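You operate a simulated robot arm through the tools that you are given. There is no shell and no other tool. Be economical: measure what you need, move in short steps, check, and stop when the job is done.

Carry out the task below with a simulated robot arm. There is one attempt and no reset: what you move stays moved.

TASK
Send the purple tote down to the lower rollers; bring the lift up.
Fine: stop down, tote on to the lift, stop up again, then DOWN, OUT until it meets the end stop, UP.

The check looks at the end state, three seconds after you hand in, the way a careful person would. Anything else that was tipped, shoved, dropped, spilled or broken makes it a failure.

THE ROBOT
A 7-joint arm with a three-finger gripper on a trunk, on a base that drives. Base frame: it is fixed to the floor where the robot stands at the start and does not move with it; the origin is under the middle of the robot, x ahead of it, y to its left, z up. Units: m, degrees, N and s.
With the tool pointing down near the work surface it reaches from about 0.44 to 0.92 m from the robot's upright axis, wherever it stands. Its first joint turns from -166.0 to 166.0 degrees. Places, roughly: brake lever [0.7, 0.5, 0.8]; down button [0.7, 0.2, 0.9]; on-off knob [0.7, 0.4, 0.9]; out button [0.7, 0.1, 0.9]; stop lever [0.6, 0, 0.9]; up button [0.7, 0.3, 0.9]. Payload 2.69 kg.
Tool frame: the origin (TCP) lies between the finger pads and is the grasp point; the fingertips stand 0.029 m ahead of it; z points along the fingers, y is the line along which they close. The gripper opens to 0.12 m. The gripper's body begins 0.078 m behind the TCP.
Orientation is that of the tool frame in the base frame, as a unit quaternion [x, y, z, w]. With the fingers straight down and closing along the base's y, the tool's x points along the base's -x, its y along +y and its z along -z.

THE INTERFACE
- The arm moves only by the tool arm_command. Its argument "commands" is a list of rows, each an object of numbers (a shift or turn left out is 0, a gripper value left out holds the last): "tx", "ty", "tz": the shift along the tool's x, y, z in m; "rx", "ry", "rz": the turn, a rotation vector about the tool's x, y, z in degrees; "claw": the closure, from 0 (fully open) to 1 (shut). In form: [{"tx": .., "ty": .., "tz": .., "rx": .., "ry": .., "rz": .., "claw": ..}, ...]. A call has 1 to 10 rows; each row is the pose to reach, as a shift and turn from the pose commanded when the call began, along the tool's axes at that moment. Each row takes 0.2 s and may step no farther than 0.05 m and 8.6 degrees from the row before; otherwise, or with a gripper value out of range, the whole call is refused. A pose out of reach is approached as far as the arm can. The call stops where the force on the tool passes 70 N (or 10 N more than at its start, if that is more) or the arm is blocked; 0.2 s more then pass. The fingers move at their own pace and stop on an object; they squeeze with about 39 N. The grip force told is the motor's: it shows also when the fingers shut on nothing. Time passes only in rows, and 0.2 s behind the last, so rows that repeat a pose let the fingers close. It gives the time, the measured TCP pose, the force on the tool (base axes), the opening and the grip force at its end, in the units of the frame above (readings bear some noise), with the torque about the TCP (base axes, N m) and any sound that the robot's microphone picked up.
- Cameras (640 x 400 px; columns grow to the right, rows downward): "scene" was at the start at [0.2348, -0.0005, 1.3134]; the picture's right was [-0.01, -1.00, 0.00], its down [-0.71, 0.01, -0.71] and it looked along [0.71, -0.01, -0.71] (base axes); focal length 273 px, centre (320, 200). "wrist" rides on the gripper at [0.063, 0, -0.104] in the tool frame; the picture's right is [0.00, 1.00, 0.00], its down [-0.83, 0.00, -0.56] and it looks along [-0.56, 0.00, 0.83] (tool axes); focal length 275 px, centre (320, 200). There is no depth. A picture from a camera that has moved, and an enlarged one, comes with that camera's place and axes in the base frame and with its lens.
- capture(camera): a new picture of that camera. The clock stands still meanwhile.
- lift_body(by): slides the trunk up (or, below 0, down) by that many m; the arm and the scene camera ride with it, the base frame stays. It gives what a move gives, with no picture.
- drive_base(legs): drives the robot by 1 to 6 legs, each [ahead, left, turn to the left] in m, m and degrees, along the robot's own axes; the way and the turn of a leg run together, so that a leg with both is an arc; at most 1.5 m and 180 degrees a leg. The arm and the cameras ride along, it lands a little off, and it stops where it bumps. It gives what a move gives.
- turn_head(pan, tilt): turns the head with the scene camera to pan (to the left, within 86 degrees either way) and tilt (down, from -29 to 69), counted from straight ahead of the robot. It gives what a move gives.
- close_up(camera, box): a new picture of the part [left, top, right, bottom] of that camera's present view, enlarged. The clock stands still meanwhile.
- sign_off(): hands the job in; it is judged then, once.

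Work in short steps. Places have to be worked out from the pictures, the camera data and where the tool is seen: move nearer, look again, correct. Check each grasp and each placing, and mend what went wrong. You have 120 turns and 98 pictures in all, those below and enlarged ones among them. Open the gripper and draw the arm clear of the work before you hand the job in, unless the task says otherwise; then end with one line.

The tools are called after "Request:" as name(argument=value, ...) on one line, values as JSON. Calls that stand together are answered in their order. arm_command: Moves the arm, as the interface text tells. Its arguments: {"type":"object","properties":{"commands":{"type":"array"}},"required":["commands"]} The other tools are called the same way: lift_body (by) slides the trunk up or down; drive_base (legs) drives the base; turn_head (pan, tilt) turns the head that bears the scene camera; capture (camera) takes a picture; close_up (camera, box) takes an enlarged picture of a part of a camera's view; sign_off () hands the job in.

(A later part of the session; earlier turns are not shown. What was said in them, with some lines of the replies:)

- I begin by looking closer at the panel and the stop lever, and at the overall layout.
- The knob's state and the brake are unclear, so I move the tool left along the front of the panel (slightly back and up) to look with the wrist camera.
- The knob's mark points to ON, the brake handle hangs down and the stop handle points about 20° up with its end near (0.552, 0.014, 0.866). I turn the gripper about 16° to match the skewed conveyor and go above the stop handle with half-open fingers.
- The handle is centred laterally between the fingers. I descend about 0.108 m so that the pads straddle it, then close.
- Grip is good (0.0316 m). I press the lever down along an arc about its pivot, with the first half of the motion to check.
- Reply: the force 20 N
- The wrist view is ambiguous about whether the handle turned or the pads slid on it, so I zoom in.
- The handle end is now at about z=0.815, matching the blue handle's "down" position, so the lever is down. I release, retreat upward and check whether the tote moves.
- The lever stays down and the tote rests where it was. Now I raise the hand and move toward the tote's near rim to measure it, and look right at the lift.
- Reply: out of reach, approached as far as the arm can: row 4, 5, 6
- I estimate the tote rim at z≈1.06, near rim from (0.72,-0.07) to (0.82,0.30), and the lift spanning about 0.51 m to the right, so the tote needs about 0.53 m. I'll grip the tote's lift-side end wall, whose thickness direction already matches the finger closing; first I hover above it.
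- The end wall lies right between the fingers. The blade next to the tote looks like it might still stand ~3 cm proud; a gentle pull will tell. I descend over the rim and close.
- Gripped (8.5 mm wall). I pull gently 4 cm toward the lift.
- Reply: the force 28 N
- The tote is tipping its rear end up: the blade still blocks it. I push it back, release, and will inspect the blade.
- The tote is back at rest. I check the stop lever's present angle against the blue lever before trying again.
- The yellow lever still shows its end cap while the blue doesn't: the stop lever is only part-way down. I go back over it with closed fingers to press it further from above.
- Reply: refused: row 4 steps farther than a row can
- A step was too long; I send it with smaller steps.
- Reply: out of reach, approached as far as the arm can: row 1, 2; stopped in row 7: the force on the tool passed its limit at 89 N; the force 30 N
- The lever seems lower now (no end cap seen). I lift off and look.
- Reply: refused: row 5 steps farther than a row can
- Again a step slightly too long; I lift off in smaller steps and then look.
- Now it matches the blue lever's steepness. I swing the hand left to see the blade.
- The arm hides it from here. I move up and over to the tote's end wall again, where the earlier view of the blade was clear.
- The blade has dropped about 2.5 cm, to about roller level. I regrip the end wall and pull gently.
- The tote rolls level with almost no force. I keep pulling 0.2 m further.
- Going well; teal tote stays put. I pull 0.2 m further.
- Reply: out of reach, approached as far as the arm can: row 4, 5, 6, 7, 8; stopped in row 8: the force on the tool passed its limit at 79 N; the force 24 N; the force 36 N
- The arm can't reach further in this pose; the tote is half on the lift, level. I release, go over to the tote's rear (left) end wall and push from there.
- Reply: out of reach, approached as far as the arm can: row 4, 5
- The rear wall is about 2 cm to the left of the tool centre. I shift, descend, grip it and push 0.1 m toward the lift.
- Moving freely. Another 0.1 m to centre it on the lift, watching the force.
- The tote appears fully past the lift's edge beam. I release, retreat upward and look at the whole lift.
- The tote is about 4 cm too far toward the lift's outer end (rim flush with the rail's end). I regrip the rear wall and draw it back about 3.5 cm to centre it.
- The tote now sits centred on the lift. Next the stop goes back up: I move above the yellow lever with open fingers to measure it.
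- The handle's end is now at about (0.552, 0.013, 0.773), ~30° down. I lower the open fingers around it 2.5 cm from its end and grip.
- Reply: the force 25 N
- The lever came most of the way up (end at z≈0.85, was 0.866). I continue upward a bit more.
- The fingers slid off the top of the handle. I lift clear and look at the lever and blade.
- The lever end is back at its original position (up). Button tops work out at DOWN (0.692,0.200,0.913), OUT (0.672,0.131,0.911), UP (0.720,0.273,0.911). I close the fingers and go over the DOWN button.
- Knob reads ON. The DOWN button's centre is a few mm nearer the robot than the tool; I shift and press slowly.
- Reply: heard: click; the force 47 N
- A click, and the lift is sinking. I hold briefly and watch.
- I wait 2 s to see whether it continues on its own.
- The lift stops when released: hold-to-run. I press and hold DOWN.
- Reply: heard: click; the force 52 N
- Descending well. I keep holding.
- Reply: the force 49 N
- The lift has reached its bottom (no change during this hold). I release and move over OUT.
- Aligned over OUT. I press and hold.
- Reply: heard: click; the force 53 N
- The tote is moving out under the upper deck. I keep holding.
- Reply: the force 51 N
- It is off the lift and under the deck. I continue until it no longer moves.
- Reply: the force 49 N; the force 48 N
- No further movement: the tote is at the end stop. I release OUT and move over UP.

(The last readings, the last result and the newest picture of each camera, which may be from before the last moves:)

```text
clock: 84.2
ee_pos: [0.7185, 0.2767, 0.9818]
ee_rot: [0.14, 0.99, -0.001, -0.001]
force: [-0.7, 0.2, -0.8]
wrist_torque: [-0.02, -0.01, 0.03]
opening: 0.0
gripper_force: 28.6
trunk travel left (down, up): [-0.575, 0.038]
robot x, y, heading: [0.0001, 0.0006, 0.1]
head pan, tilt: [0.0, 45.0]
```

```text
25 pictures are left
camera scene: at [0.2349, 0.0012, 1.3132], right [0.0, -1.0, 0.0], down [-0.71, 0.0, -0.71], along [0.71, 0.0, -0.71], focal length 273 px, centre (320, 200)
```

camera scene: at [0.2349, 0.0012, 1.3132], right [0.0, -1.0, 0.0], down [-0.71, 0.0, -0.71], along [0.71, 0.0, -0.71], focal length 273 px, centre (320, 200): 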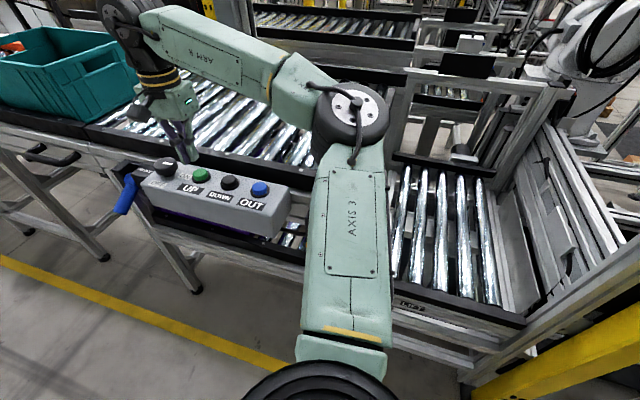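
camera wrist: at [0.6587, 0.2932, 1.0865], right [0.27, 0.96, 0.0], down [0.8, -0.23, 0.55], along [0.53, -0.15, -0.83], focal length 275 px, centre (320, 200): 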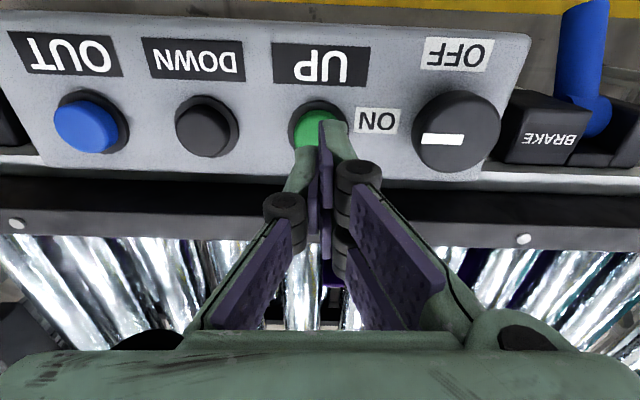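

The lift is empty at the bottom and the tool is over UP. I press and hold.

Request:
arm_command(commands=[{"tz": 0.025, "ty": -0.003}, {"tz": 0.038, "ty": -0.003}, {"tz": 0.045, "ty": -0.003}, {"tz": 0.05, "ty": -0.003}, {"tz": 0.053, "ty": -0.003}, {"tz": 0.053, "ty": -0.003}, {"tz": 0.053, "ty": -0.003}, {"tz": 0.053, "ty": -0.003}, {"tz": 0.053, "ty": -0.003}, {"tz": 0.053, "ty": -0.003}])

Request:
arm_command(commands=[{"tz": 0}, {"tz": 0}, {"tz": 0}, {"tz": 0}, {"tz": 0}, {"tz": 0}, {"tz": 0}, {"tz": 0}, {"tz": 0}, {"tz": 0}])

Request:
capture(camera="scene")

```text
clock: 86.4
ee_pos: [0.7163, 0.273, 0.934]
ee_rot: [0.139, 0.99, 0.004, 0.002]
force: [18.5, 2.8, 52.6]
wrist_torque: [0.11, -0.48, -0.09]
opening: 0.0058
gripper_force: 28.2
trunk travel left (down, up): [-0.575, 0.038]
robot x, y, heading: [0.0027, 0.0039, 0.0]
head pan, tilt: [0.0, 45.0]
heard: click
```

```text
clock: 88.6
ee_pos: [0.7157, 0.2727, 0.9337]
ee_rot: [0.139, 0.99, 0.004, 0.002]
force: [13.1, -1.9, 52.4]
wrist_torque: [0.0, -0.41, -0.04]
opening: 0.006
gripper_force: 28.8
trunk travel left (down, up): [-0.575, 0.038]
robot x, y, heading: [0.0022, 0.0016, 0.0]
head pan, tilt: [0.0, 45.0]
```

```text
24 pictures are left
camera scene: at [0.2316, -0.0009, 1.3141], right [0.0, -1.0, 0.0], down [-0.7, 0.0, -0.71], along [0.71, 0.0, -0.7], focal length 273 px, centre (320, 200)
```

scene: 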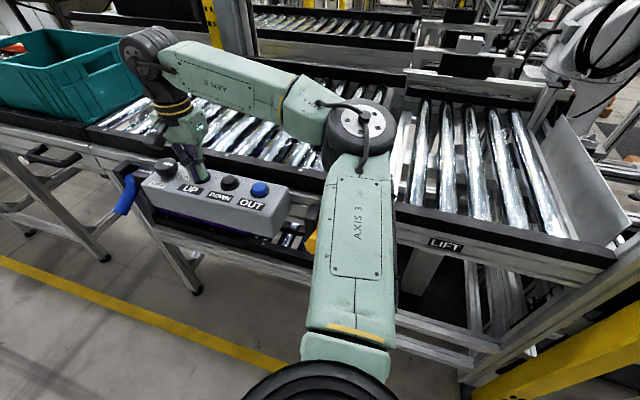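

Nearly up; I hold 2 s more to reach the top limit.

Request:
arm_command(commands=[{"tz": 0}, {"tz": 0}, {"tz": 0}, {"tz": 0}, {"tz": 0}, {"tz": 0}, {"tz": 0}, {"tz": 0}, {"tz": 0}, {"tz": 0}])

Request:
arm_command(commands=[{"tz": -0.03}, {"tz": -0.06}, {"tz": -0.06, "tx": 0.04}, {"tz": -0.06, "tx": 0.08}, {"tz": -0.06, "tx": 0.12}, {"tz": -0.06, "tx": 0.16, "claw": 0.0}, {"tz": -0.06, "tx": 0.18}])

Request:
capture(camera="scene")

```text
clock: 90.8
ee_pos: [0.7157, 0.2718, 0.9334]
ee_rot: [0.139, 0.99, 0.004, 0.001]
force: [8.4, -2.8, 51.9]
wrist_torque: [-0.03, -0.27, 0.01]
opening: 0.0058
gripper_force: 28.0
trunk travel left (down, up): [-0.575, 0.038]
robot x, y, heading: [0.0035, -0.0014, 0.1]
head pan, tilt: [0.0, 45.0]
```

```text
clock: 92.4
ee_pos: [0.543, 0.3237, 0.9866]
ee_rot: [0.141, 0.99, 0.0, -0.002]
force: [-0.1, 0.2, 0.6]
wrist_torque: [0.01, 0.01, -0.01]
opening: 0.0424
gripper_force: 0.1
trunk travel left (down, up): [-0.575, 0.038]
robot x, y, heading: [-0.0015, 0.0025, 0.2]
head pan, tilt: [0.0, 45.0]
```

```text
23 pictures are left
camera scene: at [0.2348, 0.0009, 1.3133], right [0.0, -1.0, 0.0], down [-0.71, 0.0, -0.71], along [0.71, 0.0, -0.71], focal length 273 px, centre (320, 200)
```

scene: 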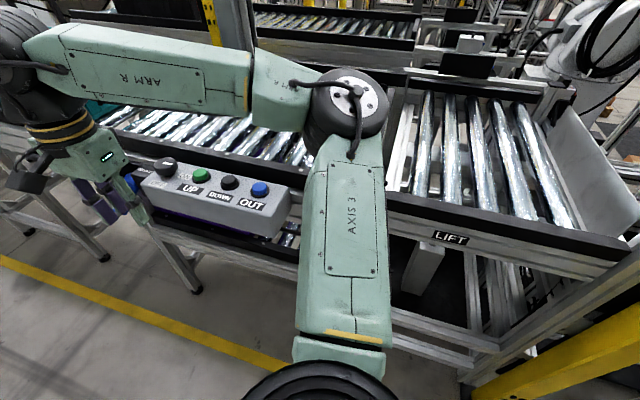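

The lift is at its original top position. I swing the hand right, clear of the work, to verify the stop blade, lever and teal tote.

Request:
arm_command(commands=[{"tz": -0.03, "tx": -0.005, "ty": -0.02}, {"tz": -0.05, "tx": -0.012, "ty": -0.06}, {"tz": -0.05, "tx": -0.024, "ty": -0.105}, {"tz": -0.05, "tx": -0.036, "ty": -0.15}, {"tz": -0.05, "tx": -0.048, "ty": -0.195}, {"tz": -0.05, "tx": -0.06, "ty": -0.24}, {"tz": -0.05, "tx": -0.072, "ty": -0.285}, {"tz": -0.05, "tx": -0.084, "ty": -0.33}, {"tz": -0.05, "tx": -0.096, "ty": -0.375}, {"tz": -0.05, "tx": -0.108, "ty": -0.42}])

Request:
turn_head(pan=15, tilt=40)

Request:
capture(camera="scene")

Request:
capture(camera="wrist")

```text
clock: 94.6
ee_pos: [0.5305, -0.1135, 1.0382]
ee_rot: [0.139, 0.99, 0.001, -0.003]
force: [0.0, 0.0, -0.4]
wrist_torque: [0.0, -0.02, 0.01]
opening: 0.1199
gripper_force: 0.1
trunk travel left (down, up): [-0.575, 0.038]
robot x, y, heading: [-0.0016, 0.0014, 0.1]
head pan, tilt: [0.0, 45.0]
```

```text
clock: 95.4
ee_pos: [0.5314, -0.1115, 1.0375]
ee_rot: [0.14, 0.99, 0.001, -0.002]
force: [-0.4, 0.7, 0.3]
wrist_torque: [0.0, -0.05, 0.0]
opening: 0.1199
gripper_force: 0.1
trunk travel left (down, up): [-0.575, 0.038]
robot x, y, heading: [-0.0003, 0.0029, 0.2]
head pan, tilt: [15.0, 40.0]
```

```text
22 pictures are left
camera scene: at [0.2357, 0.0228, 1.3205], right [0.26, -0.97, 0.0], down [-0.62, -0.17, -0.77], along [0.74, 0.2, -0.64], focal length 273 px, centre (320, 200)
```

scene: 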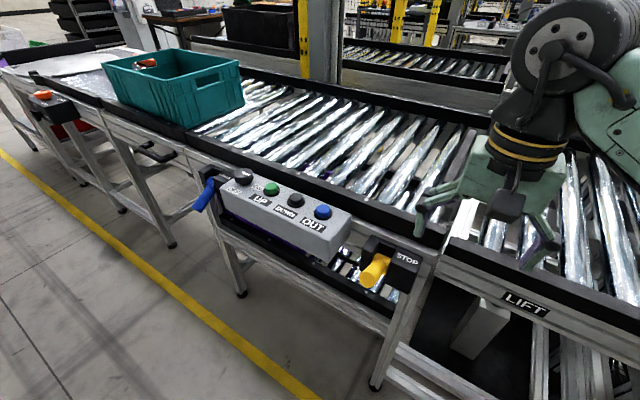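

```text
21 pictures are left
camera wrist: at [0.4733, -0.0959, 1.1429], right [0.27, 0.96, 0.0], down [0.8, -0.23, 0.55], along [0.53, -0.15, -0.83], focal length 275 px, centre (320, 200)
```

wrist: 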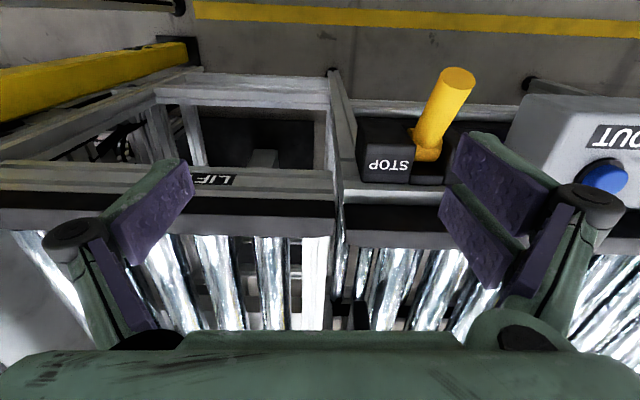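

Request:
arm_command(commands=[{"ty": -0.04, "tx": -0.01}, {"ty": -0.08, "tx": -0.02}, {"ty": -0.12, "tx": -0.03}, {"ty": -0.16, "tx": -0.04}])

Request:
turn_head(pan=0, tilt=40)

Request:
close_up(camera="scene", box=[170, 60, 450, 260])

```text
clock: 96.4
ee_pos: [0.5255, -0.2761, 1.0377]
ee_rot: [0.141, 0.99, 0.0, -0.003]
force: [-0.9, -0.4, -0.3]
wrist_torque: [0.05, -0.02, 0.03]
opening: 0.1204
gripper_force: 0.0
trunk travel left (down, up): [-0.575, 0.038]
robot x, y, heading: [-0.0005, 0.004, 0.1]
head pan, tilt: [15.0, 40.0]
```

```text
clock: 97.1
ee_pos: [0.5273, -0.2762, 1.0367]
ee_rot: [0.139, 0.99, 0.0, -0.002]
force: [-0.3, -1.1, 0.1]
wrist_torque: [0.03, 0.0, -0.01]
opening: 0.1201
gripper_force: 0.1
trunk travel left (down, up): [-0.575, 0.038]
robot x, y, heading: [0.0002, -0.0011, -0.1]
head pan, tilt: [0.0, 40.0]
```

```text
2.00 times, centred on (310, 160) of scene
camera zoom: at [0.2386, 0.0009, 1.3205], right [0.0, -1.0, 0.0], down [-0.64, 0.0, -0.77], along [0.77, 0.0, -0.64], focal length 546 px, centre (340, 280)
```

zoom: 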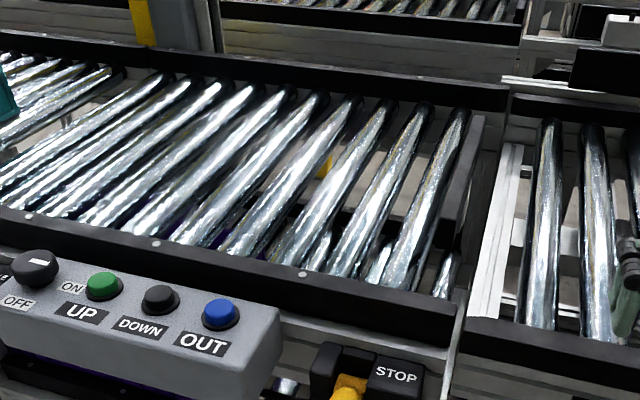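

The blade is up again (20 px above its lowered position). I compare the lever with the initial close-up from the same viewpoint.

Request:
turn_head(pan=-0.5, tilt=44.9)

Request:
close_up(camera="scene", box=[100, 140, 380, 315])

Request:
capture(camera="scene")

```text
clock: 97.8
ee_pos: [0.5265, -0.2765, 1.0377]
ee_rot: [0.14, 0.99, -0.001, -0.003]
force: [-0.4, -0.7, 0.5]
wrist_torque: [-0.03, 0.01, -0.02]
opening: 0.12
gripper_force: 0.1
trunk travel left (down, up): [-0.575, 0.038]
robot x, y, heading: [-0.0023, 0.0005, 0.2]
head pan, tilt: [-0.5, 44.9]
```

```text
2.29 times, centred on (240, 228) of scene
camera zoom: at [0.235, 0.0001, 1.3134], right [-0.01, -1.0, 0.0], down [-0.71, 0.0, -0.71], along [0.71, 0.0, -0.71], focal length 624 px, centre (503, 137)
```

zoom: 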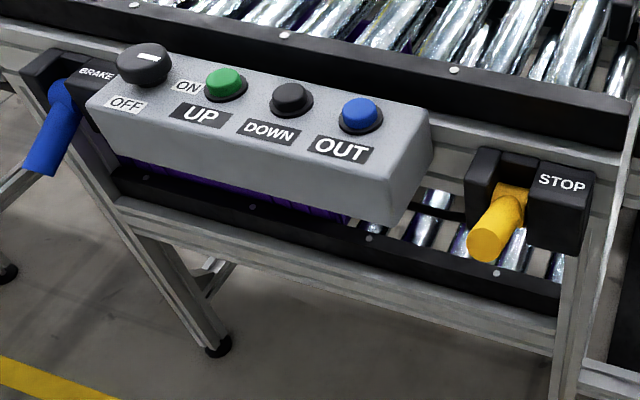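

```text
18 pictures are left
camera scene: at [0.235, 0.0001, 1.3134], right [-0.01, -1.0, 0.0], down [-0.71, 0.0, -0.71], along [0.71, 0.0, -0.71], focal length 273 px, centre (320, 200)
```

scene: 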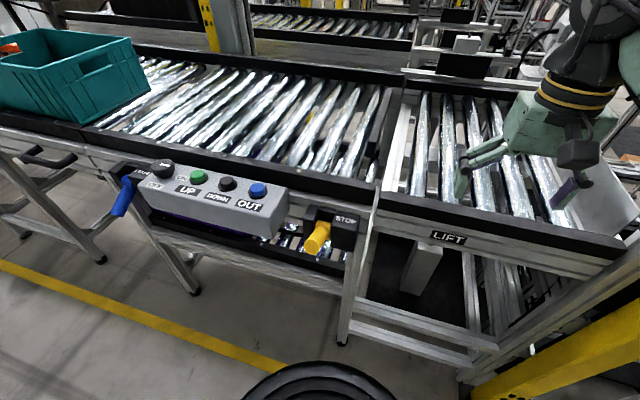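

Everything matches: lever as at the start (up), brake and knob untouched, teal tote in place, lift up, purple tote below at the end. I draw the arm back a little more and hand in.

Request:
arm_command(commands=[{"tz": -0.03, "tx": 0.02}, {"tz": -0.05, "tx": 0.04}])

Request:
sign_off()

```text
clock: 98.4
ee_pos: [0.4883, -0.2642, 1.0881]
ee_rot: [0.141, 0.99, 0.0, -0.002]
force: [-0.5, 0.6, -1.3]
wrist_torque: [0.0, -0.03, -0.01]
opening: 0.12
gripper_force: 0.1
trunk travel left (down, up): [-0.575, 0.038]
robot x, y, heading: [-0.0021, 0.0006, -0.0]
head pan, tilt: [-0.5, 44.9]
```

```text
The job is handed in.
```

The purple tote is on the lower rollers, run out until it stopped moving (I took that as the end stop, which I couldn't see directly); the lift and the stop are both back up, and the arm is clear with the gripper open.
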